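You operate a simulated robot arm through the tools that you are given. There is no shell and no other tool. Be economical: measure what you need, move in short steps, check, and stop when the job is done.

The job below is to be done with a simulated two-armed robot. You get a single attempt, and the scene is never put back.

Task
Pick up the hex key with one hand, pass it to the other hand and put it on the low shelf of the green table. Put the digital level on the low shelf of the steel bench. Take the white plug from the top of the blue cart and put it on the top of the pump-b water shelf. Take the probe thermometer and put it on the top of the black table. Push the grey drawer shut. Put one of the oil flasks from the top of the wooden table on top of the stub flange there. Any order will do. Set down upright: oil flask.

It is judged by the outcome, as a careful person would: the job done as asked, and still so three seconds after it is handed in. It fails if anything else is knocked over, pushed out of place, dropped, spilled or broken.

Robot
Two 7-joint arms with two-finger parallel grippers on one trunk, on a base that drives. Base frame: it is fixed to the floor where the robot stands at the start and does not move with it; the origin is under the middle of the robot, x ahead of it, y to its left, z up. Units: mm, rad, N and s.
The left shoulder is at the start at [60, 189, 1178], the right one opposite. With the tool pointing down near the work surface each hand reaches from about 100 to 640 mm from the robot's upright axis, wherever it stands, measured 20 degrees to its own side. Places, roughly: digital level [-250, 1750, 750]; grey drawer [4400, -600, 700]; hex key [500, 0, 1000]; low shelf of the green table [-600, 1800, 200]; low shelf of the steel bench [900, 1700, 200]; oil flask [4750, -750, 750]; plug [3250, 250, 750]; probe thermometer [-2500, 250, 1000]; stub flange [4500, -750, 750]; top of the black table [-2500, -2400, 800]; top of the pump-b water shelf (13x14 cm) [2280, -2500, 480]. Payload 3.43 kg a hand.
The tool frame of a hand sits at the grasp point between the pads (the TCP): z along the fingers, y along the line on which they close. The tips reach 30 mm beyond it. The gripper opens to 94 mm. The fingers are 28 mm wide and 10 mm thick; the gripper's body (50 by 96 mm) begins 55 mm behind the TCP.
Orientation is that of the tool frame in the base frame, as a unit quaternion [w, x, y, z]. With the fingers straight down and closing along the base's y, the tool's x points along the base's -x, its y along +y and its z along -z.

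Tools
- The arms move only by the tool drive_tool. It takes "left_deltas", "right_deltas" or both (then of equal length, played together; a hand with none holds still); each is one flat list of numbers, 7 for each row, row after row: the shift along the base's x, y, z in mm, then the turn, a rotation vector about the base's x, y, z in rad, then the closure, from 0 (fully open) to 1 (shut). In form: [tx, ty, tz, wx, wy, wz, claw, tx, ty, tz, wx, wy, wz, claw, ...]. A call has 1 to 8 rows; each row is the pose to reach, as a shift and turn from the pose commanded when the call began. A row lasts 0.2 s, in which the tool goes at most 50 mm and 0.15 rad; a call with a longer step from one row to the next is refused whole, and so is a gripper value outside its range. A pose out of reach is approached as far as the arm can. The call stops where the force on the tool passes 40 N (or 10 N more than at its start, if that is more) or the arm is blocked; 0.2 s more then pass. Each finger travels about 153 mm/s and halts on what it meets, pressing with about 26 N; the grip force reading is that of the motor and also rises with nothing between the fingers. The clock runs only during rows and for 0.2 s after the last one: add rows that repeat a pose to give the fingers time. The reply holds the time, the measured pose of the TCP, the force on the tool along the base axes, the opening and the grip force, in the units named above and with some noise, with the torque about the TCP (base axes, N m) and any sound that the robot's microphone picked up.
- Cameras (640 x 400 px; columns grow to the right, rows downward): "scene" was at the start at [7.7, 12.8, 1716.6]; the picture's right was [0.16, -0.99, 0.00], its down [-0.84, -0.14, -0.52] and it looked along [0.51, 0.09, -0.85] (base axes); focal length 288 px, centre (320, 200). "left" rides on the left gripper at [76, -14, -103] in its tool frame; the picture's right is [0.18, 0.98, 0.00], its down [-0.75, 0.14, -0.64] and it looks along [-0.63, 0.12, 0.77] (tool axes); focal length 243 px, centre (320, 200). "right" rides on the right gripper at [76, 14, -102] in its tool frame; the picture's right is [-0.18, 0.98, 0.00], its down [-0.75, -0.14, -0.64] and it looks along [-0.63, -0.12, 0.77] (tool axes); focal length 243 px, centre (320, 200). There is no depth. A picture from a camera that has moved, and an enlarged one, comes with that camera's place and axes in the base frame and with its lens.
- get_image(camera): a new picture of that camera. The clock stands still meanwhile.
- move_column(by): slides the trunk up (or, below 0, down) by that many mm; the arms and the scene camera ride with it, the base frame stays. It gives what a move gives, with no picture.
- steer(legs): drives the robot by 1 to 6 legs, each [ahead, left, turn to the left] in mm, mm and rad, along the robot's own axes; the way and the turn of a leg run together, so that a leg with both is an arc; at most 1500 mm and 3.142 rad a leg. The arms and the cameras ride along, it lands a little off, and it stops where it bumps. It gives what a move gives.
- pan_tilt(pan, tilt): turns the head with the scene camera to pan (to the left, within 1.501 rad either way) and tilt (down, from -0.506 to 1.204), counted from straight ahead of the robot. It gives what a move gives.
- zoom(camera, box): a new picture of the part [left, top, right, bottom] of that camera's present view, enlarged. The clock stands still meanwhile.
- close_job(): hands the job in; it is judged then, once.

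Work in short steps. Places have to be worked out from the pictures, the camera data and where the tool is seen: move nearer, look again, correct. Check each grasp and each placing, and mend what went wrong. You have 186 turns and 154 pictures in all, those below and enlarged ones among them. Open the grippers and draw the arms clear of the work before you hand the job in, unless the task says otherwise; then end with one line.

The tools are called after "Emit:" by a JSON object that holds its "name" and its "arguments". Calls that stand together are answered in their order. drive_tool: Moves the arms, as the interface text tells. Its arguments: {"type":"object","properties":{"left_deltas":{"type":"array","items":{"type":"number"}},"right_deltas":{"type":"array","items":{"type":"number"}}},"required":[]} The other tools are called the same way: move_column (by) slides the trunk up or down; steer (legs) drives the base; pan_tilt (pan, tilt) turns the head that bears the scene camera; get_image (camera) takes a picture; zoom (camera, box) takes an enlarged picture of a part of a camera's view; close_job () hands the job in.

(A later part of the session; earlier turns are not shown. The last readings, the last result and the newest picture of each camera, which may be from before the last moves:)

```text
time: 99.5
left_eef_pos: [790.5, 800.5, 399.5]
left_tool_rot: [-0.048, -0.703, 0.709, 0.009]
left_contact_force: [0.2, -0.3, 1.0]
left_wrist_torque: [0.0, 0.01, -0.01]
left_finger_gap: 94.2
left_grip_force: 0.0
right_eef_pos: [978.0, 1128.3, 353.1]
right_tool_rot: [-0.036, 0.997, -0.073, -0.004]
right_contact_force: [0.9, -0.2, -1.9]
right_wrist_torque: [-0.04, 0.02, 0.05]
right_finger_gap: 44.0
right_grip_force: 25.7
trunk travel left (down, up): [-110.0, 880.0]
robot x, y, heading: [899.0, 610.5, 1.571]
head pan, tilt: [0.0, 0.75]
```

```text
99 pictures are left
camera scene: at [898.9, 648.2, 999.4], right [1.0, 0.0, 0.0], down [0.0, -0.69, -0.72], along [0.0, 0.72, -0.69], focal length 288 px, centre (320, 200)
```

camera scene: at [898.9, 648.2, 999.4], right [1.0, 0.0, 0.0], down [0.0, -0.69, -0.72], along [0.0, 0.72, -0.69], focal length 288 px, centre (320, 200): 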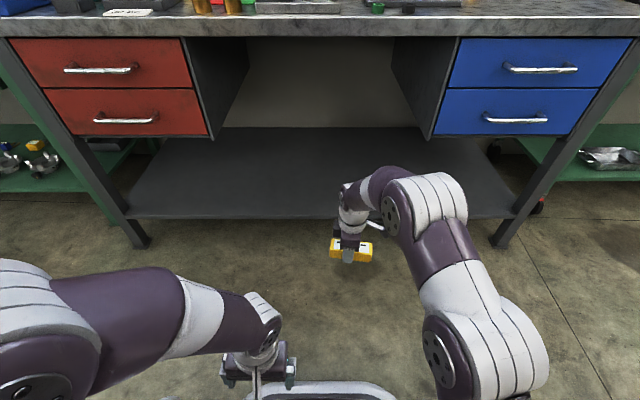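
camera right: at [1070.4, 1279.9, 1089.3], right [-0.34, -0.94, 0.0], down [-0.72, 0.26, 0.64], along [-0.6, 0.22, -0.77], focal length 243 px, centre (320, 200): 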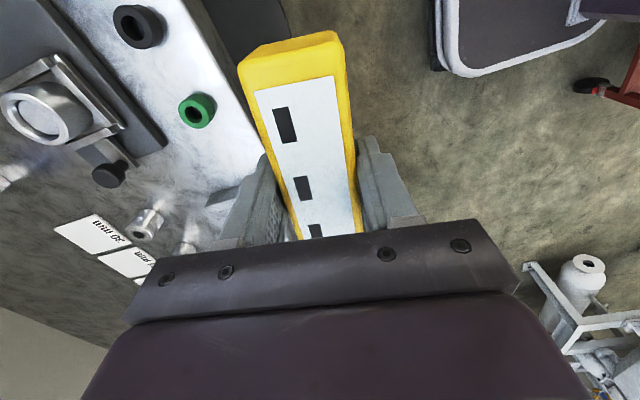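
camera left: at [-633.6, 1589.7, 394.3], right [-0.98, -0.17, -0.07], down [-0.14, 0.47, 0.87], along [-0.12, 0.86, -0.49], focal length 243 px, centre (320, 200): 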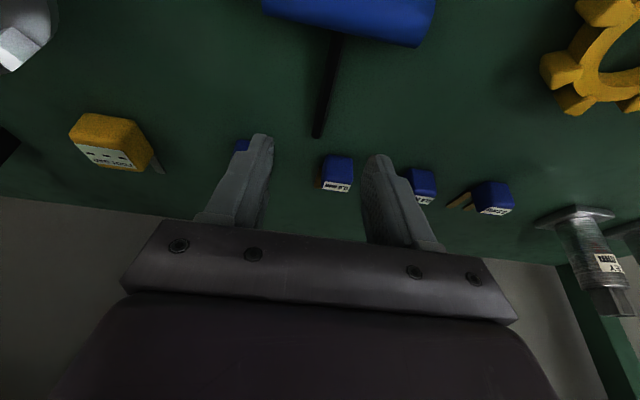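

The robot's rear bumped something behind (likely the trolley) — I will inspect that when I turn; no more backing there. Shelf front edge ≈ y 1385, z ≈ 200, bench top at 853. I straighten the right hand and drive forward under the bench.

Emit:
{"name": "drive_tool", "arguments": {"right_deltas": [0, 0, 0, -0.072, -0.003, 0, 0.9, 0, 0, 0, -0.072, -0.003, 0, 0.9], "left_deltas": [0, 20, 20, 0.09, 0, 0, 0, 0, 40, 40, 0.09, 0, 0, 0]}}

Emit:
{"name": "steer", "arguments": {"legs": [[300, 0, 0]]}}

Emit:
{"name": "get_image", "arguments": {"camera": "scene"}}

Emit:
{"name": "get_image", "arguments": {"camera": "right"}}

```text
time: 100.2
left_eef_pos: [792.0, 845.3, 447.0]
left_tool_rot: [-0.001, -0.706, 0.707, 0.043]
left_contact_force: [0.4, 0.0, -0.8]
left_wrist_torque: [0.05, 0.0, 0.01]
left_finger_gap: 93.8
left_grip_force: 0.1
right_eef_pos: [977.5, 1127.6, 353.2]
right_tool_rot: [0.001, 0.997, -0.074, -0.001]
right_contact_force: [-0.1, -1.0, -1.4]
right_wrist_torque: [0.02, 0.02, 0.03]
right_finger_gap: 44.1
right_grip_force: 26.0
trunk travel left (down, up): [-110.0, 880.0]
robot x, y, heading: [901.4, 610.7, 1.571]
head pan, tilt: [0.0, 0.75]
```

```text
time: 102.2
left_eef_pos: [788.1, 1144.5, 445.9]
left_tool_rot: [0.002, 0.708, -0.704, -0.044]
left_contact_force: [0.4, -0.6, 0.2]
left_wrist_torque: [0.0, -0.01, -0.02]
left_finger_gap: 94.1
left_grip_force: 0.2
right_eef_pos: [972.3, 1429.9, 352.9]
right_tool_rot: [0.001, 0.998, -0.069, -0.001]
right_contact_force: [0.0, 0.0, -2.5]
right_wrist_torque: [-0.02, 0.0, -0.01]
right_finger_gap: 44.1
right_grip_force: 26.0
trunk travel left (down, up): [-110.0, 880.0]
robot x, y, heading: [896.4, 910.7, 1.576]
head pan, tilt: [0.0, 0.75]
```

```text
98 pictures are left
camera scene: at [896.5, 933.4, 997.4], right [1.0, 0.01, 0.0], down [0.0, -0.68, -0.73], along [-0.01, 0.73, -0.68], focal length 288 px, centre (320, 200)
```

scene: 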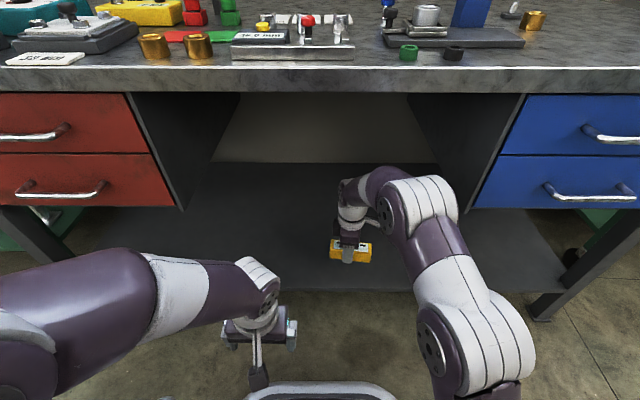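

```text
97 pictures are left
camera right: at [1045.4, 1405.5, 455.0], right [-0.32, -0.95, 0.0], down [-0.73, 0.24, 0.64], along [-0.61, 0.2, -0.77], focal length 243 px, centre (320, 200)
```

right: 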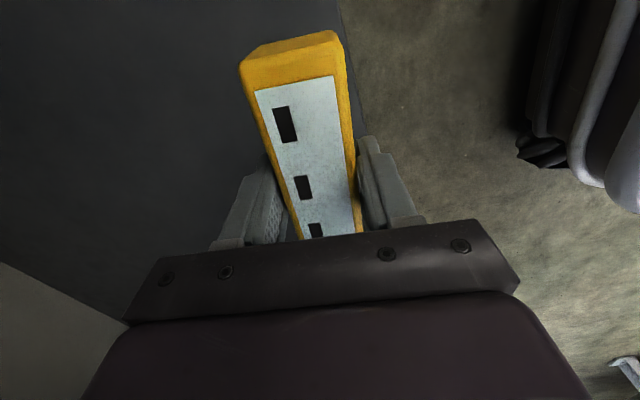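

Good alignment. I drive in 95 more and then lower with the trunk by 95.

Emit:
{"name": "steer", "arguments": {"legs": [[95, 0, 0]]}}

Emit:
{"name": "move_column", "arguments": {"by": -80}}

Emit:
{"name": "get_image", "arguments": {"camera": "right"}}

Emit:
{"name": "drive_tool", "arguments": {"right_deltas": [0, 0, -5, 0, 0, 0, 0.9, 0, 0, -10, 0, 0, 0, 0.9, 0, 0, -15, 0, 0, 0, 0.9, 0, 0, -20, 0, 0, 0, 0.9, 0, 0, -25, 0, 0, 0, 0.9, 0, 0, -30, 0, 0, 0, 0.9, 0, 0, -35, 0, 0, 0, 0.9, 0, 0, -40, 0, 0, 0, 0.9]}}

```text
time: 103.4
left_eef_pos: [787.2, 1240.6, 444.5]
left_tool_rot: [0.002, 0.709, -0.704, -0.043]
left_contact_force: [-0.1, -0.3, 0.4]
left_wrist_torque: [0.03, 0.05, -0.02]
left_finger_gap: 93.7
left_grip_force: 0.1
right_eef_pos: [971.1, 1526.0, 353.0]
right_tool_rot: [0.0, 0.998, -0.069, 0.0]
right_contact_force: [-0.4, 0.0, -0.8]
right_wrist_torque: [0.03, 0.02, -0.01]
right_finger_gap: 44.2
right_grip_force: 25.7
trunk travel left (down, up): [-110.0, 880.0]
robot x, y, heading: [894.7, 1002.6, 1.578]
head pan, tilt: [0.0, 0.75]
```

```text
time: 104.5
left_eef_pos: [789.3, 1241.3, 364.0]
left_tool_rot: [0.003, 0.708, -0.704, -0.043]
left_contact_force: [0.0, 0.5, -0.4]
left_wrist_torque: [0.0, 0.01, 0.04]
left_finger_gap: 94.1
left_grip_force: 0.0
right_eef_pos: [971.5, 1526.9, 272.9]
right_tool_rot: [0.001, 0.998, -0.069, -0.001]
right_contact_force: [0.4, 0.4, -2.6]
right_wrist_torque: [0.0, 0.01, 0.01]
right_finger_gap: 44.5
right_grip_force: 26.4
trunk travel left (down, up): [-30.0, 960.0]
robot x, y, heading: [895.0, 1006.4, 1.574]
head pan, tilt: [0.0, 0.75]
```

```text
96 pictures are left
camera right: at [1044.8, 1502.4, 375.1], right [-0.32, -0.95, 0.0], down [-0.73, 0.24, 0.64], along [-0.61, 0.2, -0.77], focal length 243 px, centre (320, 200)
```

right: 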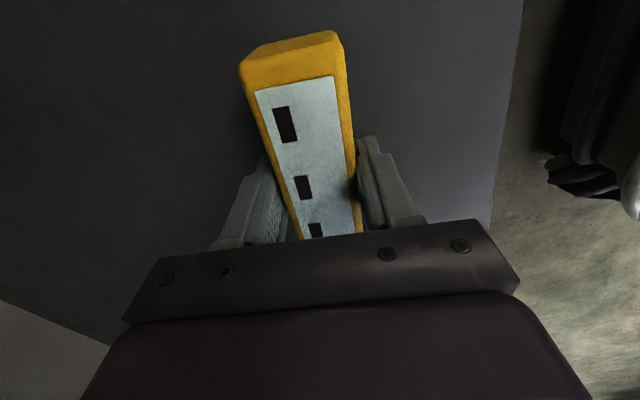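

```text
time: 106.3
left_eef_pos: [788.2, 1241.1, 366.1]
left_tool_rot: [0.002, 0.708, -0.705, -0.044]
left_contact_force: [0.2, -0.2, 0.8]
left_wrist_torque: [0.0, 0.02, -0.02]
left_finger_gap: 93.8
left_grip_force: 0.0
right_eef_pos: [969.6, 1526.6, 235.6]
right_tool_rot: [-0.002, 0.998, -0.069, -0.001]
right_contact_force: [0.9, -7.3, 23.2]
right_wrist_torque: [-0.17, -0.22, -0.05]
right_finger_gap: 44.3
right_grip_force: 26.3
trunk travel left (down, up): [-30.0, 960.0]
robot x, y, heading: [898.9, 1007.4, 1.578]
head pan, tilt: [0.0, 0.75]
```

Contact at TCP z 235 (level on the shelf). I release and rise.

Emit:
{"name": "drive_tool", "arguments": {"right_deltas": [0, 0, 2, 0, 0, 0, 0.6, 0, 0, 3, 0, 0, 0, 0.3, 0, 0, 3, 0, 0, 0, 0.1, 0, 0, 20, 0, 0, 0, 0.1, 0, 0, 50, 0, 0, 0, 0.1, 0, 0, 80, 0, 0, 0, 0.1, 0, 0, 80, 0, 0, 0, 0.1]}}

Emit:
{"name": "get_image", "arguments": {"camera": "right"}}

```text
time: 107.9
left_eef_pos: [788.2, 1241.0, 364.9]
left_tool_rot: [0.002, 0.708, -0.705, -0.043]
left_contact_force: [-0.2, 0.4, 0.0]
left_wrist_torque: [0.02, 0.0, -0.03]
left_finger_gap: 93.9
left_grip_force: 0.1
right_eef_pos: [972.0, 1527.6, 313.0]
right_tool_rot: [0.001, 0.998, -0.069, -0.001]
right_contact_force: [0.3, 1.1, -0.2]
right_wrist_torque: [0.0, -0.01, 0.0]
right_finger_gap: 84.5
right_grip_force: 0.0
trunk travel left (down, up): [-30.0, 960.0]
robot x, y, heading: [894.5, 1010.5, 1.574]
head pan, tilt: [0.0, 0.75]
```

```text
95 pictures are left
camera right: at [1045.6, 1503.5, 414.6], right [-0.32, -0.95, 0.0], down [-0.73, 0.24, 0.64], along [-0.61, 0.2, -0.77], focal length 243 px, centre (320, 200)
```

right: 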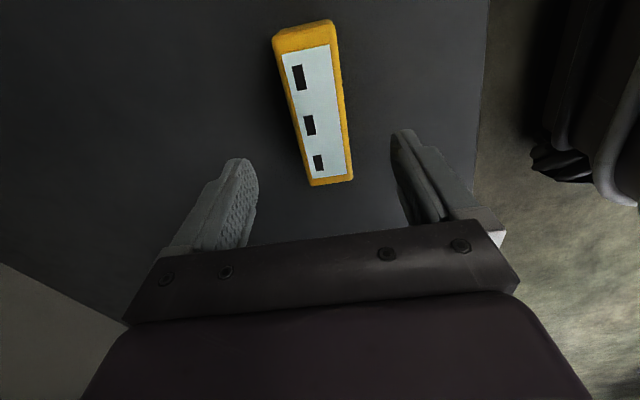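

The level lies on the steel bench's low shelf. I back out 230 (staying clear of the trolley), raise the trunk and unwind the right hand.

Emit:
{"name": "steer", "arguments": {"legs": [[-230, 0, 0]]}}

Emit:
{"name": "move_column", "arguments": {"by": 400}}

Emit:
{"name": "move_column", "arguments": {"by": 340}}

Emit:
{"name": "drive_tool", "arguments": {"right_deltas": [8, -25, 0, 0, 0, -0.14, 0, 16, -50, 0, 0, 0, -0.28, 0, 24, -75, 0, 0, 0, -0.42, 0, 32, -100, 0, 0, 0, -0.56, 0, 40, -125, 0, 0, 0, -0.7, 0, 48, -150, 0, 0, 0, -0.84, 0, 56, -160, 0, 0, 0, -0.98, 0, 64, -160, 0, 0, 0, -1.12, 0], "left_deltas": [0, 10, 0, 0, 0, 0, 0, 0, 20, 0, 0, 0, 0, 0, 0, 30, 0, 0, 0, 0, 0, 0, 40, 0, 0, 0, 0, 0, 0, 50, 0, 0, 0, 0, 0, 0, 60, 0, 0, 0, 0, 0, 0, 70, 0, 0, 0, 0, 0, 0, 80, 0, 0, 0, 0, 0]}}

Emit:
{"name": "drive_tool", "arguments": {"right_deltas": [0, 0, 0, 0, 0, -0.14, 0, 0, 0, 0, 0, 0, -0.28, 0, 0, 0, 0, 0, 0, -0.31, 0]}}

Emit:
{"name": "pan_tilt", "arguments": {"pan": -1.45, "tilt": 0.55}}

Emit:
{"name": "get_image", "arguments": {"camera": "scene"}}

```text
time: 109.7
left_eef_pos: [789.3, 1005.8, 365.5]
left_tool_rot: [0.002, 0.709, -0.704, -0.044]
left_contact_force: [-0.3, -0.1, 0.7]
left_wrist_torque: [0.01, 0.01, 0.01]
left_finger_gap: 93.9
left_grip_force: 0.0
right_eef_pos: [971.6, 1291.6, 311.8]
right_tool_rot: [0.001, 0.998, -0.068, -0.001]
right_contact_force: [0.0, 0.0, -0.3]
right_wrist_torque: [-0.05, 0.01, -0.01]
right_finger_gap: 84.5
right_grip_force: 0.0
trunk travel left (down, up): [-30.0, 960.0]
robot x, y, heading: [896.7, 769.5, 1.582]
head pan, tilt: [0.0, 0.75]
```

```text
time: 113.5
left_eef_pos: [788.2, 1006.0, 765.1]
left_tool_rot: [0.002, 0.709, -0.704, -0.044]
left_contact_force: [-1.1, -0.7, 0.4]
left_wrist_torque: [0.0, 0.01, -0.01]
left_finger_gap: 94.1
left_grip_force: 0.0
right_eef_pos: [972.9, 1291.8, 712.8]
right_tool_rot: [0.002, 0.998, -0.068, 0.0]
right_contact_force: [0.0, 0.3, -0.4]
right_wrist_torque: [0.0, 0.0, -0.03]
right_finger_gap: 85.1
right_grip_force: 0.1
trunk travel left (down, up): [-430.0, 560.0]
robot x, y, heading: [898.6, 767.0, 1.581]
head pan, tilt: [0.0, 0.75]
```

```text
time: 116.8
left_eef_pos: [788.7, 1005.4, 1105.4]
left_tool_rot: [0.002, 0.709, -0.704, -0.044]
left_contact_force: [-0.1, 1.2, -0.1]
left_wrist_torque: [0.0, -0.04, 0.01]
left_finger_gap: 94.0
left_grip_force: 0.1
right_eef_pos: [971.9, 1292.9, 1052.6]
right_tool_rot: [0.001, 0.998, -0.067, -0.001]
right_contact_force: [0.2, 0.3, -0.1]
right_wrist_torque: [0.01, -0.02, 0.01]
right_finger_gap: 84.6
right_grip_force: 0.0
trunk travel left (down, up): [-770.0, 220.0]
robot x, y, heading: [896.4, 769.7, 1.585]
head pan, tilt: [0.0, 0.75]
```

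```text
time: 118.6
left_eef_pos: [790.5, 1086.9, 1105.5]
left_tool_rot: [0.002, 0.709, -0.704, -0.043]
left_contact_force: [-0.5, 0.4, -0.3]
left_wrist_torque: [0.0, -0.01, 0.0]
left_finger_gap: 94.2
left_grip_force: 0.2
right_eef_pos: [1034.7, 1131.8, 1050.7]
right_tool_rot: [0.001, 0.808, -0.589, 0.0]
right_contact_force: [0.0, -0.2, -0.4]
right_wrist_torque: [-0.04, 0.01, 0.03]
right_finger_gap: 94.1
right_grip_force: 0.1
trunk travel left (down, up): [-770.0, 220.0]
robot x, y, heading: [898.4, 767.7, 1.583]
head pan, tilt: [0.0, 0.75]
```

```text
time: 119.4
left_eef_pos: [790.1, 1086.7, 1105.2]
left_tool_rot: [0.002, 0.709, -0.704, -0.044]
left_contact_force: [-1.1, -0.8, 0.3]
left_wrist_torque: [0.02, 0.03, 0.03]
left_finger_gap: 94.2
left_grip_force: 0.1
right_eef_pos: [1035.6, 1132.2, 1053.1]
right_tool_rot: [-0.001, 0.709, -0.706, -0.001]
right_contact_force: [-0.2, 0.5, 1.0]
right_wrist_torque: [-0.01, 0.05, 0.0]
right_finger_gap: 94.4
right_grip_force: 0.1
trunk travel left (down, up): [-770.0, 220.0]
robot x, y, heading: [897.4, 769.6, 1.584]
head pan, tilt: [0.0, 0.75]
```

```text
time: 121.0
left_eef_pos: [789.5, 1087.1, 1105.8]
left_tool_rot: [0.002, 0.709, -0.704, -0.044]
left_contact_force: [0.5, -0.2, 0.0]
left_wrist_torque: [-0.08, 0.03, -0.02]
left_finger_gap: 93.9
left_grip_force: 0.1
right_eef_pos: [1035.6, 1131.9, 1052.1]
right_tool_rot: [-0.001, 0.709, -0.705, 0.0]
right_contact_force: [0.2, -0.4, -0.1]
right_wrist_torque: [-0.01, -0.02, -0.02]
right_finger_gap: 94.0
right_grip_force: 0.0
trunk travel left (down, up): [-770.0, 220.0]
robot x, y, heading: [897.1, 773.1, 1.579]
head pan, tilt: [-1.45, 0.55]
```

```text
94 pictures are left
camera scene: at [987.6, 723.7, 1674.8], right [0.13, -0.99, 0.0], down [-0.52, -0.07, -0.85], along [0.85, 0.11, -0.52], focal length 288 px, centre (320, 200)
```

scene: 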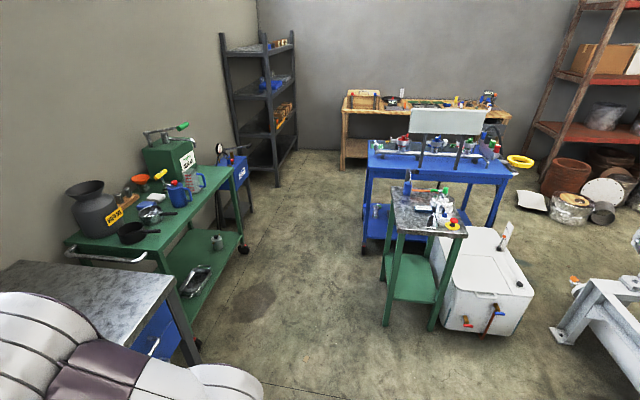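

East side: blue cart around x 2850–3400, y −400…600, with a green stand and white chest in front of it. I zoom in to find the white plug.

Emit:
{"name": "zoom", "arguments": {"camera": "scene", "box": [340, 80, 540, 240]}}

```text
2.50 times, centred on (440, 160) of scene
camera zoom: at [987.6, 723.7, 1674.8], right [0.13, -0.99, 0.0], down [-0.52, -0.07, -0.85], along [0.85, 0.11, -0.52], focal length 721 px, centre (20, 300)
```

zoom: 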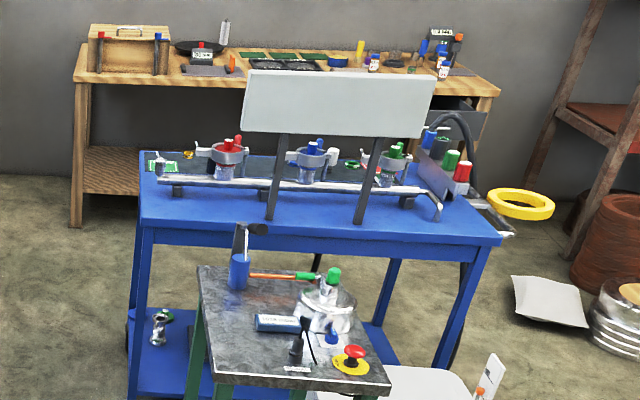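

The cart's working side faces the wooden table. I turn to face +x, and look right to check the trolley I bumped.

Emit:
{"name": "steer", "arguments": {"legs": [[0, 60, -1.58]]}}

Emit:
{"name": "pan_tilt", "arguments": {"pan": -1.45, "tilt": 0.8}}

Emit:
{"name": "get_image", "arguments": {"camera": "scene"}}

```text
time: 125.2
left_eef_pos: [1172.2, 924.8, 1105.1]
left_tool_rot: [0.029, -0.019, 0.999, 0.032]
left_contact_force: [-0.7, 0.3, -0.4]
left_wrist_torque: [-0.03, -0.01, 0.02]
left_finger_gap: 94.0
left_grip_force: 0.0
right_eef_pos: [1226.3, 680.4, 1051.9]
right_tool_rot: [0.0, -0.019, 1.0, 0.001]
right_contact_force: [0.4, -0.9, -1.4]
right_wrist_torque: [0.01, 0.01, 0.02]
right_finger_gap: 94.1
right_grip_force: 0.0
trunk travel left (down, up): [-770.0, 220.0]
robot x, y, heading: [855.9, 807.3, 0.036]
head pan, tilt: [-1.45, 0.55]
```

```text
time: 125.9
left_eef_pos: [1171.5, 925.3, 1105.7]
left_tool_rot: [0.03, -0.019, 0.999, 0.033]
left_contact_force: [0.7, 0.9, 0.5]
left_wrist_torque: [0.01, -0.01, 0.01]
left_finger_gap: 94.0
left_grip_force: 0.1
right_eef_pos: [1225.2, 680.3, 1051.8]
right_tool_rot: [0.002, -0.018, 1.0, 0.0]
right_contact_force: [-0.1, 0.6, -0.7]
right_wrist_torque: [0.01, -0.02, -0.02]
right_finger_gap: 93.9
right_grip_force: 0.1
trunk travel left (down, up): [-770.0, 220.0]
robot x, y, heading: [857.9, 809.6, 0.037]
head pan, tilt: [-1.45, 0.799]
```

```text
92 pictures are left
camera scene: at [812.4, 726.5, 1653.5], right [-0.99, -0.16, 0.0], down [-0.12, 0.71, -0.7], along [0.11, -0.69, -0.72], focal length 288 px, centre (320, 200)
```

scene: 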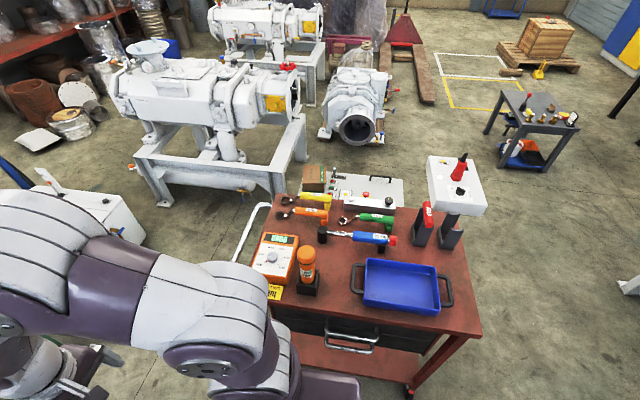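

The trolley and everything on it are undisturbed (red T-handle still at its earlier spot). I drive east along the corridor and look at the cart.

Emit:
{"name": "steer", "arguments": {"legs": [[0, 0, -0.037], [1500, 180, 0]]}}

Emit:
{"name": "pan_tilt", "arguments": {"pan": -0.5, "tilt": 0.6}}

Emit:
{"name": "get_image", "arguments": {"camera": "scene"}}

```text
refused: leg 2 is longer than a leg can be; nothing moved
```

```text
time: 127.2
left_eef_pos: [1171.6, 925.2, 1105.7]
left_tool_rot: [0.029, -0.019, 0.999, 0.033]
left_contact_force: [-0.1, -0.6, -1.3]
left_wrist_torque: [0.0, 0.01, 0.0]
left_finger_gap: 94.1
left_grip_force: 0.0
right_eef_pos: [1225.8, 679.1, 1051.7]
right_tool_rot: [0.002, -0.018, 1.0, 0.001]
right_contact_force: [0.2, -0.1, -0.9]
right_wrist_torque: [-0.02, 0.01, 0.02]
right_finger_gap: 93.9
right_grip_force: 0.0
trunk travel left (down, up): [-770.0, 220.0]
robot x, y, heading: [858.3, 805.6, 0.038]
head pan, tilt: [-0.499, 0.6]
```

```text
91 pictures are left
camera scene: at [878.7, 767.0, 1670.3], right [-0.44, -0.9, 0.0], down [-0.51, 0.25, -0.82], along [0.74, -0.37, -0.57], focal length 288 px, centre (320, 200)
```

scene: 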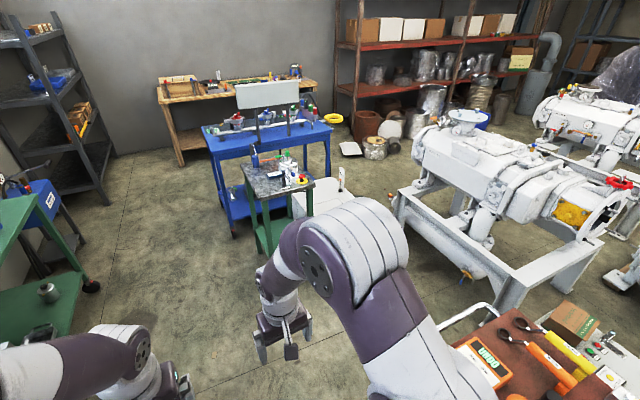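

I split the drive into shorter legs, ending north of the cart and turning to face −y.

Emit:
{"name": "steer", "arguments": {"legs": [[0, 0, -0.037], [1400, 180, 0], [950, 60, 0], [0, 0, -1.571]]}}

Emit:
{"name": "pan_tilt", "arguments": {"pan": 0, "tilt": 0.65}}

Emit:
{"name": "get_image", "arguments": {"camera": "scene"}}

```text
time: 142.7
left_eef_pos: [3254.0, 713.0, 1105.8]
left_tool_rot: [0.043, 0.71, 0.703, 0.001]
left_contact_force: [0.8, 0.2, 0.2]
left_wrist_torque: [-0.02, 0.0, 0.0]
left_finger_gap: 94.0
left_grip_force: 0.1
right_eef_pos: [3007.5, 670.8, 1053.5]
right_tool_rot: [0.001, 0.711, 0.703, -0.001]
right_contact_force: [-0.1, -0.2, 0.1]
right_wrist_torque: [-0.01, 0.03, -0.01]
right_finger_gap: 93.8
right_grip_force: 0.1
trunk travel left (down, up): [-770.0, 220.0]
robot x, y, heading: [3149.4, 1029.6, -1.577]
head pan, tilt: [-0.499, 0.6]
```

```text
time: 143.7
left_eef_pos: [3255.1, 712.7, 1105.0]
left_tool_rot: [0.043, 0.71, 0.703, 0.001]
left_contact_force: [-0.7, -0.7, 0.2]
left_wrist_torque: [0.02, -0.01, 0.0]
left_finger_gap: 93.8
left_grip_force: 0.1
right_eef_pos: [3007.0, 670.3, 1053.0]
right_tool_rot: [0.001, 0.711, 0.703, 0.0]
right_contact_force: [0.5, -0.4, -0.2]
right_wrist_torque: [0.0, 0.03, 0.0]
right_finger_gap: 94.1
right_grip_force: 0.2
trunk travel left (down, up): [-770.0, 220.0]
robot x, y, heading: [3149.0, 1030.2, -1.577]
head pan, tilt: [0.0, 0.649]
```

```text
90 pictures are left
camera scene: at [3151.9, 1005.3, 1666.0], right [-1.0, 0.01, 0.0], down [0.01, 0.6, -0.8], along [-0.01, -0.8, -0.6], focal length 288 px, centre (320, 200)
```

scene: 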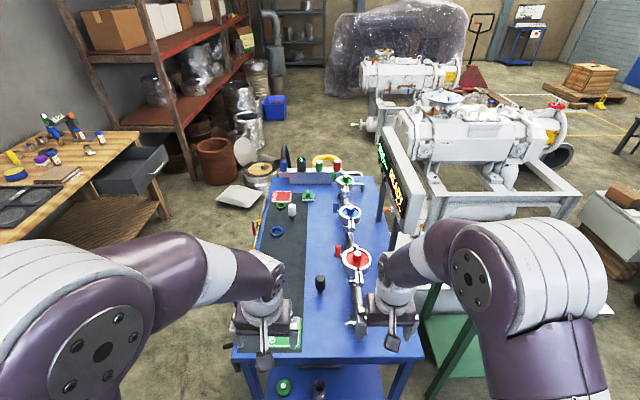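

The cart is right ahead. I zoom on its top to find the white plug.

Emit:
{"name": "zoom", "arguments": {"camera": "scene", "box": [230, 150, 410, 310]}}

```text
2.50 times, centred on (320, 230) of scene
camera zoom: at [3151.9, 1005.3, 1666.0], right [-1.0, 0.01, 0.0], down [0.01, 0.6, -0.8], along [-0.01, -0.8, -0.6], focal length 721 px, centre (320, 125)
```

zoom: 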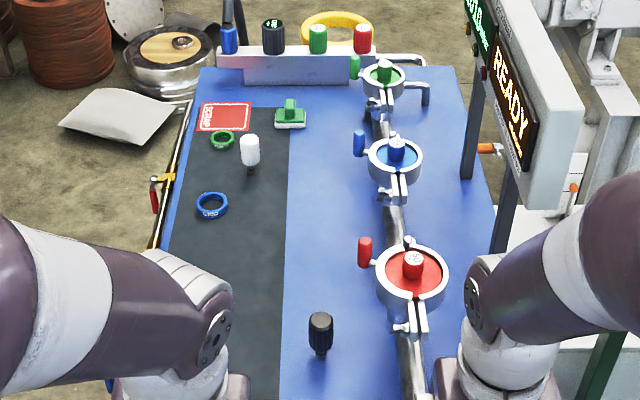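

White plug is at about (3272, −30) on the dark mat, near the cart's +x edge. I go round into the aisle and face −x.

Emit:
{"name": "steer", "arguments": {"legs": [[0, 620, 0], [1050, 0, 0], [0, 0, -1.57]]}}

Emit:
{"name": "get_image", "arguments": {"camera": "scene"}}

```text
time: 156.0
left_eef_pos: [3461.7, -153.7, 1104.1]
left_tool_rot: [0.033, 0.999, 0.007, -0.029]
left_contact_force: [-0.1, -0.3, -0.4]
left_wrist_torque: [0.0, -0.02, -0.03]
left_finger_gap: 94.1
left_grip_force: 0.0
right_eef_pos: [3414.5, 92.3, 1052.5]
right_tool_rot: [0.0, 1.0, 0.006, -0.001]
right_contact_force: [0.4, 0.0, 0.9]
right_wrist_torque: [-0.01, 0.03, -0.02]
right_finger_gap: 93.8
right_grip_force: 0.1
trunk travel left (down, up): [-770.0, 220.0]
robot x, y, heading: [3783.6, -44.7, -3.129]
head pan, tilt: [0.0, 0.649]
```

```text
88 pictures are left
camera scene: at [3751.5, -43.0, 1666.0], right [-0.02, 1.0, 0.0], down [0.6, 0.01, -0.8], along [-0.8, -0.01, -0.6], focal length 288 px, centre (320, 200)
```

scene: 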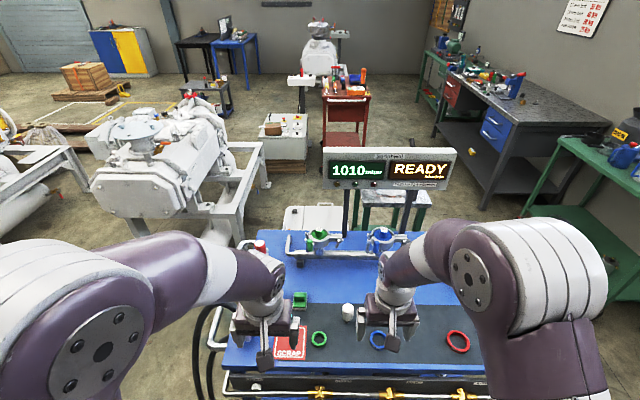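

Triangulated plug at (3261, 32, ~880). I move the right hand over it and look.

Emit:
{"name": "drive_tool", "arguments": {"right_deltas": [-38, -15, 0, 0, 0, 0, 0, -76, -30, 0, 0, 0, 0, 0, -114, -45, -15, 0, 0, 0, 0, -150, -60, -40, 0, 0, 0, 0, -150, -60, -40, 0, 0, 0, 0], "left_deltas": [15, -20, 0, 0, 0, 0, 0, 30, -40, 0, 0, 0, 0, 0, 45, -60, 0, 0, 0, 0, 0, 45, -80, 0, 0, 0, 0, 0, 45, -80, 0, 0, 0, 0, 0]}}

Emit:
{"name": "get_image", "arguments": {"camera": "right"}}

```text
time: 157.2
left_eef_pos: [3507.2, -233.9, 1105.8]
left_tool_rot: [0.032, 0.999, 0.007, -0.03]
left_contact_force: [-0.7, -0.1, -0.2]
left_wrist_torque: [-0.01, -0.02, 0.02]
left_finger_gap: 94.1
left_grip_force: 0.0
right_eef_pos: [3261.7, 29.8, 1012.9]
right_tool_rot: [0.001, 1.0, 0.006, -0.001]
right_contact_force: [-0.8, 0.6, -0.1]
right_wrist_torque: [0.0, 0.05, 0.03]
right_finger_gap: 93.9
right_grip_force: 0.2
trunk travel left (down, up): [-770.0, 220.0]
robot x, y, heading: [3779.8, -44.2, -3.124]
head pan, tilt: [0.0, 0.649]
```

```text
87 pictures are left
camera right: at [3338.5, 18.0, 1114.8], right [-0.17, -0.98, 0.0], down [-0.75, 0.13, 0.64], along [-0.63, 0.11, -0.77], focal length 243 px, centre (320, 200)
```

right: 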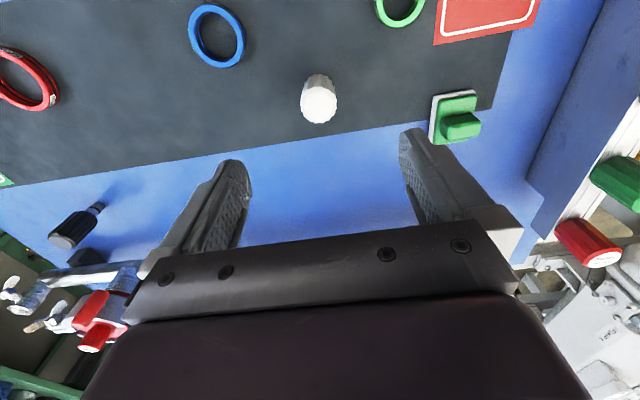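

Plug axis ≈ (3272, 30), standing on the mat at about z 850. I descend to TCP z ≈ 888.

Emit:
{"name": "drive_tool", "arguments": {"right_deltas": [11, 0, -40, 0, 0, 0, 0, 11, 0, -80, 0, 0, 0, 0, 11, 0, -105, 0, 0, 0, 0, 11, 0, -118, 0, 0, 0, 0, 11, 0, -124, 0, 0, 0, 0, 11, 0, -124, 0, 0, 0, 0]}}

Emit:
{"name": "get_image", "arguments": {"camera": "right"}}

```text
time: 158.6
left_eef_pos: [3506.8, -233.5, 1105.9]
left_tool_rot: [0.033, 0.999, 0.008, -0.029]
left_contact_force: [-0.2, -0.1, 0.0]
left_wrist_torque: [-0.01, -0.01, -0.04]
left_finger_gap: 93.9
left_grip_force: 0.0
right_eef_pos: [3276.1, 31.2, 887.6]
right_tool_rot: [0.0, 1.0, 0.005, -0.001]
right_contact_force: [-0.6, 0.4, -1.0]
right_wrist_torque: [0.0, 0.04, 0.0]
right_finger_gap: 94.1
right_grip_force: 0.0
trunk travel left (down, up): [-770.0, 220.0]
robot x, y, heading: [3780.2, -44.2, -3.125]
head pan, tilt: [0.0, 0.649]
```

```text
86 pictures are left
camera right: at [3352.1, 18.7, 989.1], right [-0.17, -0.98, 0.0], down [-0.75, 0.13, 0.64], along [-0.63, 0.11, -0.77], focal length 243 px, centre (320, 200)
```

right: 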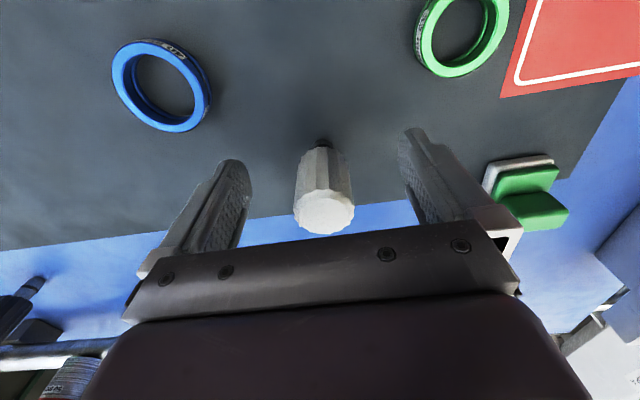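

Plug sits between the fingers; I nudge 7 mm in +x and close.

Emit:
{"name": "drive_tool", "arguments": {"right_deltas": [7, 0, 0, 0, 0, 0, 0, 7, 0, 0, 0, 0, 0, 0.4, 7, 0, 0, 0, 0, 0, 0.8, 7, 0, 0, 0, 0, 0, 0.95, 7, 0, 0, 0, 0, 0, 0.95, 7, 0, 40, 0, 0, 0, 0.95, 7, 0, 80, 0, 0, 0, 0.95, 7, 0, 120, 0, 0, 0, 0.95]}}

Emit:
{"name": "get_image", "arguments": {"camera": "right"}}

```text
time: 160.4
left_eef_pos: [3505.2, -233.5, 1106.1]
left_tool_rot: [0.032, 0.999, 0.006, -0.03]
left_contact_force: [0.7, -0.1, 0.8]
left_wrist_torque: [-0.01, 0.02, -0.01]
left_finger_gap: 93.9
left_grip_force: 0.1
right_eef_pos: [3281.4, 31.1, 1009.0]
right_tool_rot: [0.0, 1.0, 0.007, 0.0]
right_contact_force: [-0.4, -0.2, 0.2]
right_wrist_torque: [0.02, -0.01, 0.02]
right_finger_gap: 4.8
right_grip_force: 0.1
trunk travel left (down, up): [-770.0, 220.0]
robot x, y, heading: [3779.5, -45.1, -3.126]
head pan, tilt: [0.0, 0.649]
```

```text
85 pictures are left
camera right: at [3358.3, 18.3, 1111.4], right [-0.17, -0.98, 0.0], down [-0.75, 0.13, 0.64], along [-0.63, 0.11, -0.77], focal length 243 px, centre (320, 200)
```

right: 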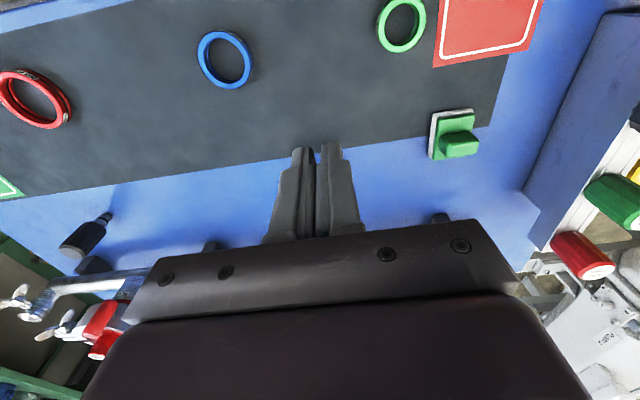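

The grasp closed on nothing and the plug is out of view. I look for it with the scene camera.

Emit:
{"name": "zoom", "arguments": {"camera": "scene", "box": [190, 220, 510, 400]}}

```text
2.00 times, centred on (350, 310) of scene
camera zoom: at [3752.2, -43.1, 1666.0], right [-0.02, 1.0, 0.0], down [0.6, 0.01, -0.8], along [-0.8, -0.01, -0.6], focal length 576 px, centre (260, -20)
```

zoom: 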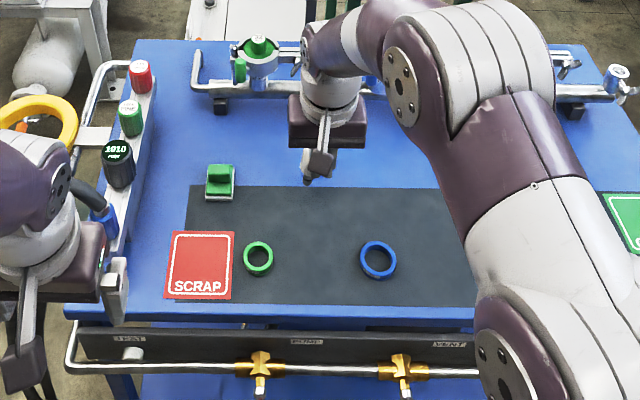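

Something shows just under the gripper; I zoom both views on it.

Emit:
{"name": "zoom", "arguments": {"camera": "right", "box": [240, 120, 400, 240]}}

Emit:
{"name": "zoom", "arguments": {"camera": "scene", "box": [320, 270, 380, 330]}}

```text
3.33 times, centred on (320, 180) of right
camera zoom: at [3358.3, 18.3, 1111.4], right [-0.17, -0.98, 0.0], down [-0.75, 0.13, 0.64], along [-0.63, 0.11, -0.77], focal length 809 px, centre (320, 267)
```

zoom: 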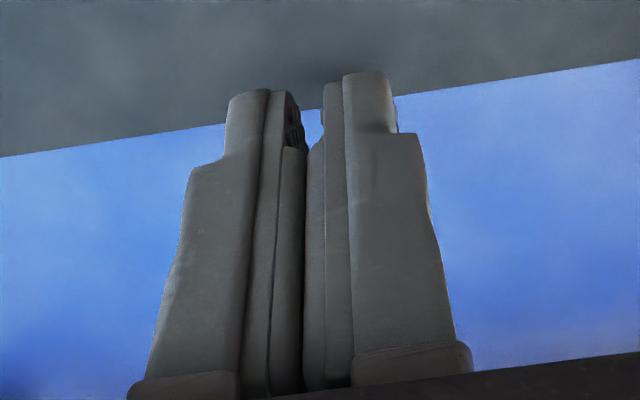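

```text
6.67 times, centred on (350, 300) of scene
camera zoom: at [3752.2, -43.1, 1666.0], right [-0.02, 1.0, 0.0], down [0.6, 0.01, -0.8], along [-0.8, -0.01, -0.6], focal length 1922 px, centre (120, -467)
```

zoom: 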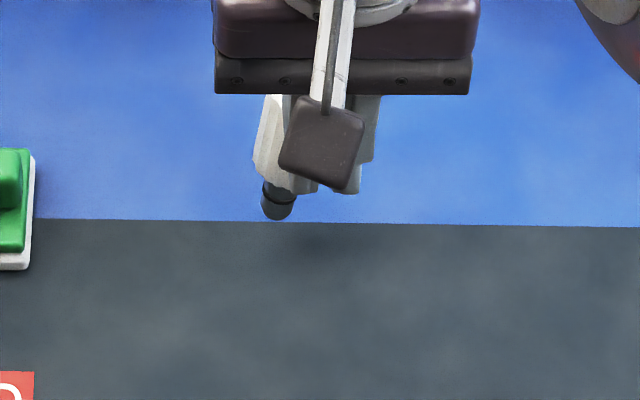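

The plug seems to have been squeezed away in −x and now stands just behind the fingers. I open, raise and pull the hand back to see it.

Emit:
{"name": "drive_tool", "arguments": {"right_deltas": [15, 0, 20, 0, 0, 0, 0.9, 30, 0, 40, 0, 0, 0, 0.5, 45, 0, 50, 0, 0, 0, 0, 45, 0, 50, 0, 0, 0, 0]}}

Emit:
{"name": "get_image", "arguments": {"camera": "right"}}

Emit:
{"name": "zoom", "arguments": {"camera": "scene", "box": [290, 240, 410, 340]}}

```text
time: 161.4
left_eef_pos: [3505.9, -234.6, 1106.4]
left_tool_rot: [0.031, 0.999, 0.008, -0.028]
left_contact_force: [-0.4, -0.1, 1.0]
left_wrist_torque: [-0.03, 0.01, 0.0]
left_finger_gap: 93.9
left_grip_force: 0.0
right_eef_pos: [3330.4, 28.8, 1059.9]
right_tool_rot: [0.001, 1.0, 0.006, -0.001]
right_contact_force: [-0.8, -0.6, -0.6]
right_wrist_torque: [0.0, 0.01, 0.02]
right_finger_gap: 94.0
right_grip_force: 0.1
trunk travel left (down, up): [-770.0, 220.0]
robot x, y, heading: [3776.2, -42.5, -3.122]
head pan, tilt: [0.0, 0.649]
```

```text
81 pictures are left
camera right: at [3406.2, 17.6, 1161.5], right [-0.17, -0.98, 0.0], down [-0.75, 0.13, 0.64], along [-0.63, 0.11, -0.77], focal length 243 px, centre (320, 200)
```

right: 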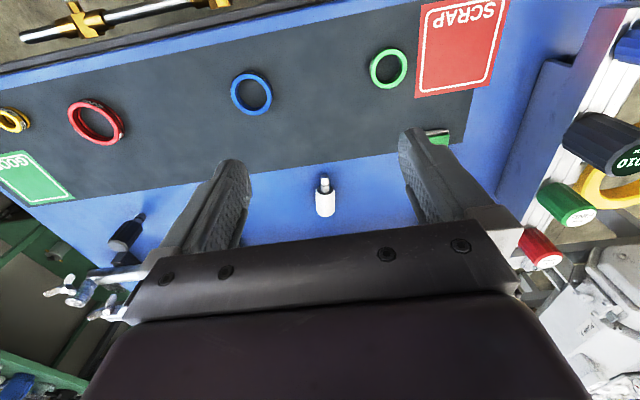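

```text
4.00 times, centred on (350, 290) of scene
camera zoom: at [3751.2, -43.0, 1666.0], right [-0.02, 1.0, 0.0], down [0.6, 0.01, -0.8], along [-0.8, -0.01, -0.6], focal length 1153 px, centre (200, -160)
```

zoom: 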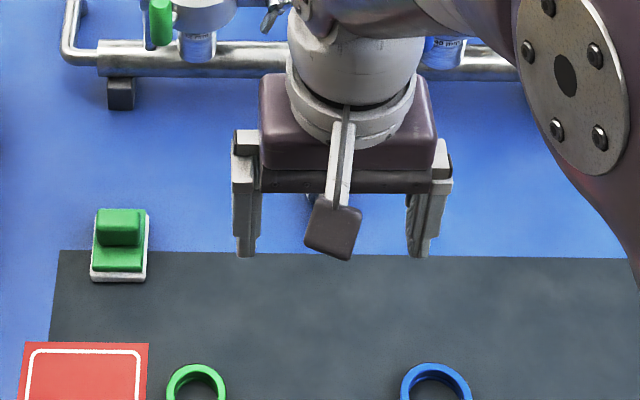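

I zoom the right view to see whether the plug stands or lies.

Emit:
{"name": "zoom", "arguments": {"camera": "right", "box": [284, 155, 364, 235]}}

```text
5.00 times, centred on (324, 195) of right
camera zoom: at [3406.2, 17.6, 1161.5], right [-0.17, -0.98, 0.0], down [-0.75, 0.13, 0.64], along [-0.63, 0.11, -0.77], focal length 1213 px, centre (300, 225)
```

zoom: 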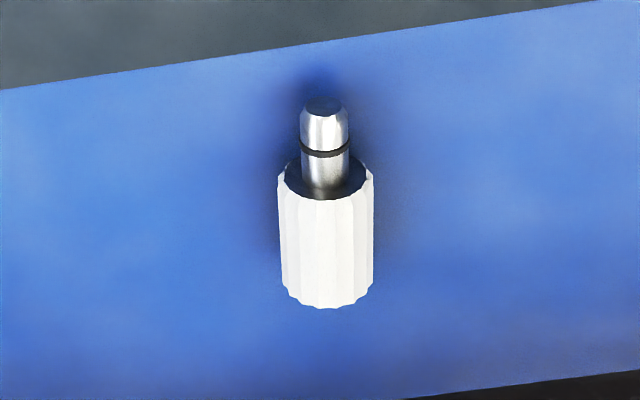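

The plug has tipped and now lies on the cart with its stem toward the robot, body centre ≈ (3162, 52, 866). I move over it high, then look.

Emit:
{"name": "drive_tool", "arguments": {"right_deltas": [-42, 6, -20, 0, 0, 0, 0, -84, 12, -40, 0, 0, 0, 0, -126, 18, -70, 0, 0, 0, 0, -166, 23, -100, 0, 0, 0, 0, -166, 23, -100, 0, 0, 0, 0]}}

Emit:
{"name": "get_image", "arguments": {"camera": "right"}}

```text
refused: row 3 steps farther than a row can; nothing moved
```

```text
78 pictures are left
camera right: at [3406.2, 17.6, 1161.5], right [-0.17, -0.98, 0.0], down [-0.75, 0.13, 0.64], along [-0.63, 0.11, -0.77], focal length 243 px, centre (320, 200)
```

right: 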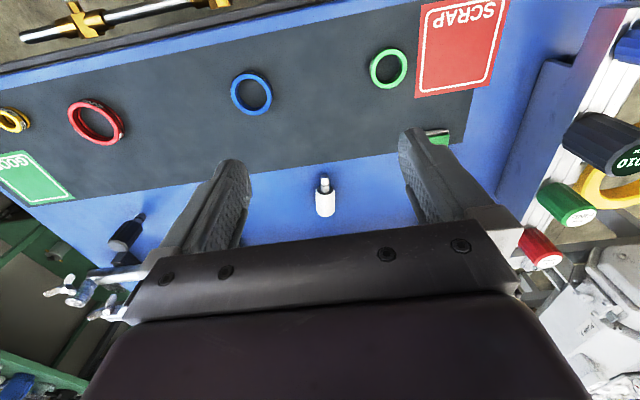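

A step was too long; I use shorter ones.

Emit:
{"name": "drive_tool", "arguments": {"right_deltas": [-33, 5, -20, 0, 0, 0, 0, -66, 10, -40, 0, 0, 0, 0, -100, 15, -60, 0, 0, 0, 0, -133, 19, -80, 0, 0, 0, 0, -166, 23, -100, 0, 0, 0, 0, -166, 23, -100, 0, 0, 0, 0]}}

Emit:
{"name": "get_image", "arguments": {"camera": "right"}}

```text
time: 162.8
left_eef_pos: [3507.0, -234.3, 1105.9]
left_tool_rot: [0.033, 0.999, 0.007, -0.029]
left_contact_force: [-0.1, -0.2, 0.1]
left_wrist_torque: [0.01, 0.03, 0.01]
left_finger_gap: 94.0
left_grip_force: 0.0
right_eef_pos: [3172.4, 55.3, 957.0]
right_tool_rot: [0.0, 1.0, 0.006, -0.001]
right_contact_force: [0.0, 0.7, 0.5]
right_wrist_torque: [0.02, 0.02, 0.0]
right_finger_gap: 94.0
right_grip_force: 0.1
right hand out of reach, approached as far as the arm can: row 5, 6
trunk travel left (down, up): [-770.0, 220.0]
robot x, y, heading: [3776.8, -44.8, -3.128]
head pan, tilt: [0.0, 0.649]
```

```text
77 pictures are left
camera right: at [3249.1, 43.4, 1059.4], right [-0.17, -0.99, 0.0], down [-0.75, 0.13, 0.64], along [-0.63, 0.11, -0.77], focal length 243 px, centre (320, 200)
```

right: 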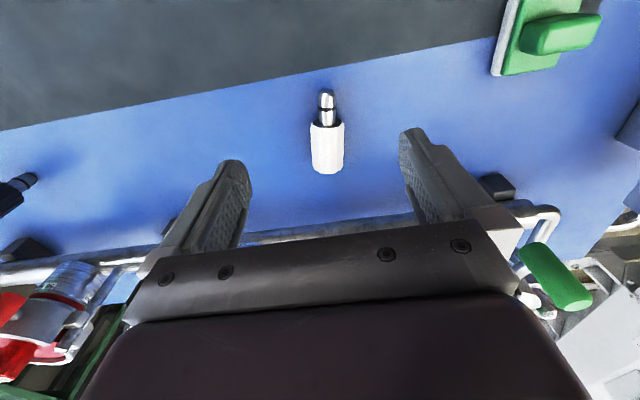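

Body spans x 3131–3171 at y≈54. I descend toward (3155, 54, 884), reach permitting.

Emit:
{"name": "drive_tool", "arguments": {"right_deltas": [-8, -1, -35, 0, 0, 0, 0, -17, -1, -60, 0, 0, 0, 0, -17, -1, -73, 0, 0, 0, 0, -17, -1, -73, 0, 0, 0, 0]}}

Emit:
{"name": "get_image", "arguments": {"camera": "right"}}

```text
time: 163.8
left_eef_pos: [3505.7, -235.4, 1105.5]
left_tool_rot: [0.032, 0.999, 0.007, -0.028]
left_contact_force: [-0.2, -0.5, 0.3]
left_wrist_torque: [0.01, -0.02, 0.02]
left_finger_gap: 93.9
left_grip_force: 0.0
right_eef_pos: [3160.1, 53.8, 892.6]
right_tool_rot: [0.001, 1.0, 0.006, -0.001]
right_contact_force: [0.9, 0.3, 0.7]
right_wrist_torque: [0.01, -0.01, 0.02]
right_finger_gap: 94.1
right_grip_force: 0.0
right hand out of reach, approached as far as the arm can: row 2, 3, 4
trunk travel left (down, up): [-770.0, 220.0]
robot x, y, heading: [3776.5, -46.4, -3.129]
head pan, tilt: [0.0, 0.649]
```

```text
76 pictures are left
camera right: at [3236.3, 41.8, 995.1], right [-0.17, -0.98, 0.0], down [-0.75, 0.13, 0.64], along [-0.63, 0.11, -0.77], focal length 243 px, centre (320, 200)
```

right: 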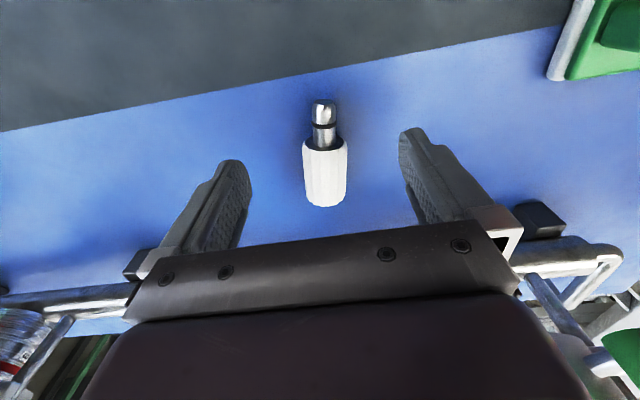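

Fingers cover most of the body but sit a bit high; I lower by 9 mm with the trunk, then close.

Emit:
{"name": "move_column", "arguments": {"by": -9}}

Emit:
{"name": "drive_tool", "arguments": {"right_deltas": [0, 0, 0, 0, 0, 0, 0.4, 0, 0, 0, 0, 0, 0, 0.8, 0, 0, 0, 0, 0, 0, 0.95, 0, 0, 0, 0, 0, 0, 0.95]}}

Emit:
{"name": "get_image", "arguments": {"camera": "right"}}

```text
time: 164.4
left_eef_pos: [3506.4, -234.0, 1096.9]
left_tool_rot: [0.033, 0.999, 0.007, -0.029]
left_contact_force: [-0.5, 0.4, 0.1]
left_wrist_torque: [-0.04, 0.01, 0.0]
left_finger_gap: 94.0
left_grip_force: 0.0
right_eef_pos: [3159.4, 54.5, 883.0]
right_tool_rot: [0.0, 1.0, 0.006, -0.001]
right_contact_force: [0.0, 0.3, 0.8]
right_wrist_torque: [-0.01, -0.03, 0.02]
right_finger_gap: 93.9
right_grip_force: 0.1
trunk travel left (down, up): [-761.0, 229.0]
robot x, y, heading: [3782.1, -43.2, -3.125]
head pan, tilt: [0.0, 0.649]
```

```text
time: 165.4
left_eef_pos: [3506.3, -234.7, 1097.6]
left_tool_rot: [0.033, 0.999, 0.007, -0.029]
left_contact_force: [0.3, 0.0, 0.1]
left_wrist_torque: [0.01, 0.01, -0.01]
left_finger_gap: 94.0
left_grip_force: 0.1
right_eef_pos: [3160.1, 54.1, 884.3]
right_tool_rot: [0.001, 1.0, 0.006, -0.001]
right_contact_force: [-0.3, 0.6, 0.4]
right_wrist_torque: [-0.01, 0.0, 0.02]
right_finger_gap: 4.3
right_grip_force: 0.1
trunk travel left (down, up): [-761.0, 229.0]
robot x, y, heading: [3780.5, -44.0, -3.124]
head pan, tilt: [0.0, 0.649]
```

```text
75 pictures are left
camera right: at [3236.4, 41.8, 986.2], right [-0.17, -0.98, 0.0], down [-0.75, 0.13, 0.64], along [-0.63, 0.11, -0.77], focal length 243 px, centre (320, 200)
```

right: 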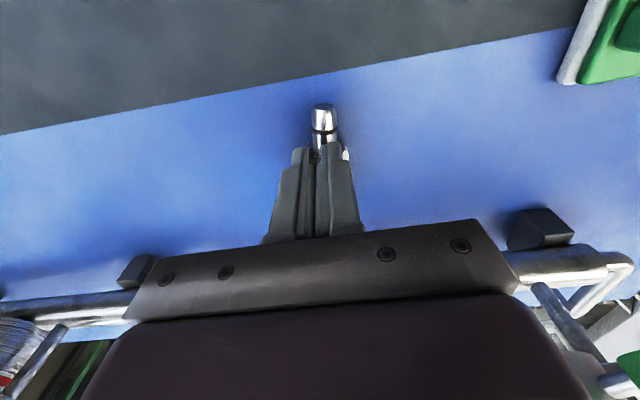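

The fingers closed above the plug: re-triangulating from three views puts its axis at z ≈ 830 (cart top ≈ 814), body centre ≈ (3136, 55). I raise, open, and drive 40 forward (about 140 mm of clearance ahead of the base).

Emit:
{"name": "drive_tool", "arguments": {"right_deltas": [0, 0, 20, 0, 0, 0, 0.5, 0, 0, 40, 0, 0, 0, 0, 0, 0, 40, 0, 0, 0, 0]}}

Emit:
{"name": "steer", "arguments": {"legs": [[45, 0, 0]]}}

Emit:
{"name": "get_image", "arguments": {"camera": "right"}}

```text
time: 166.2
left_eef_pos: [3505.9, -234.3, 1096.3]
left_tool_rot: [0.033, 0.999, 0.007, -0.029]
left_contact_force: [0.7, -0.3, -0.5]
left_wrist_torque: [0.04, 0.03, -0.01]
left_finger_gap: 94.3
left_grip_force: 0.0
right_eef_pos: [3166.2, 53.9, 921.8]
right_tool_rot: [0.0, 1.0, 0.006, -0.001]
right_contact_force: [-0.7, 0.7, -0.1]
right_wrist_torque: [0.02, -0.02, -0.01]
right_finger_gap: 94.0
right_grip_force: 0.1
right hand out of reach, approached as far as the arm can: row 2, 3
trunk travel left (down, up): [-761.0, 229.0]
robot x, y, heading: [3778.7, -42.3, -3.128]
head pan, tilt: [0.0, 0.649]
```

```text
time: 167.1
left_eef_pos: [3464.4, -236.2, 1098.1]
left_tool_rot: [0.033, 0.999, 0.006, -0.03]
left_contact_force: [0.6, -0.1, -0.2]
left_wrist_torque: [0.01, 0.0, 0.03]
left_finger_gap: 94.0
left_grip_force: 0.1
right_eef_pos: [3122.9, 54.3, 924.2]
right_tool_rot: [0.0, 1.0, 0.007, -0.002]
right_contact_force: [0.5, 1.0, 1.2]
right_wrist_torque: [-0.02, 0.01, -0.01]
right_finger_gap: 94.0
right_grip_force: 0.1
trunk travel left (down, up): [-761.0, 229.0]
robot x, y, heading: [3734.3, -43.9, -3.127]
head pan, tilt: [0.0, 0.649]
```

```text
74 pictures are left
camera right: at [3200.0, 41.4, 1025.8], right [-0.17, -0.98, 0.0], down [-0.75, 0.13, 0.64], along [-0.63, 0.11, -0.76], focal length 243 px, centre (320, 200)
```

right: 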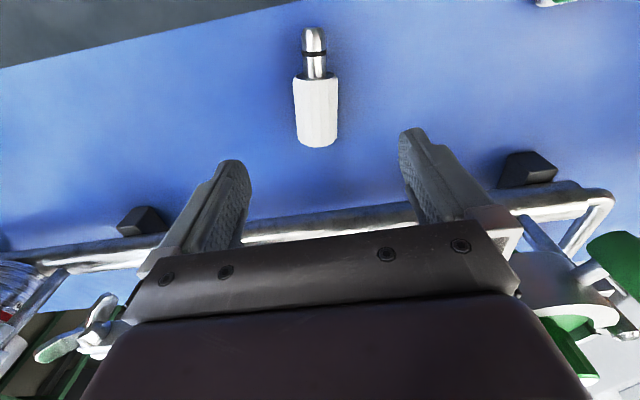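

Consistent: body centre (3129, 57), axis z 830. I descend to TCP z 847 and close.

Emit:
{"name": "drive_tool", "arguments": {"right_deltas": [7, 3, -40, 0, 0, 0, 0, 7, 3, -65, 0, 0, 0, 0, 7, 3, -77, 0, 0, 0, 0, 7, 3, -77, 0, 0, 0, 0, 7, 3, -77, 0, 0, 0, 0.4, 7, 3, -77, 0, 0, 0, 0.8, 7, 3, -77, 0, 0, 0, 0.95, 7, 3, -77, 0, 0, 0, 0.95]}}

Emit:
{"name": "get_image", "arguments": {"camera": "right"}}

```text
time: 168.7
left_eef_pos: [3464.5, -235.0, 1096.0]
left_tool_rot: [0.032, 0.999, 0.006, -0.031]
left_contact_force: [-0.8, 0.2, -0.1]
left_wrist_torque: [-0.03, 0.02, 0.02]
left_finger_gap: 93.9
left_grip_force: 0.2
right_eef_pos: [3128.2, 57.8, 850.0]
right_tool_rot: [0.0, 1.0, 0.005, -0.006]
right_contact_force: [6.6, 5.1, 16.3]
right_wrist_torque: [0.05, -0.47, 0.13]
right_finger_gap: 30.5
right_grip_force: 25.9
trunk travel left (down, up): [-761.0, 229.0]
robot x, y, heading: [3734.0, -47.5, -3.129]
head pan, tilt: [0.0, 0.649]
stopped in row 8 (right hand): the force on the tool passed its limit at 40 N (the readings are from after the stop); the commanded pose is now the measured one
```

```text
73 pictures are left
camera right: at [3205.5, 45.5, 951.9], right [-0.17, -0.98, 0.0], down [-0.75, 0.13, 0.65], along [-0.64, 0.11, -0.76], focal length 243 px, centre (320, 200)
```

right: 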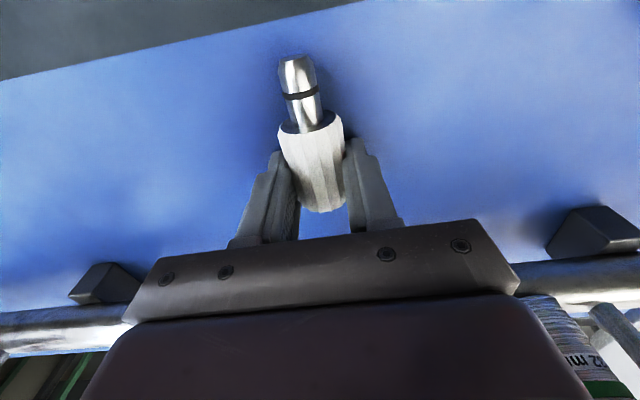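

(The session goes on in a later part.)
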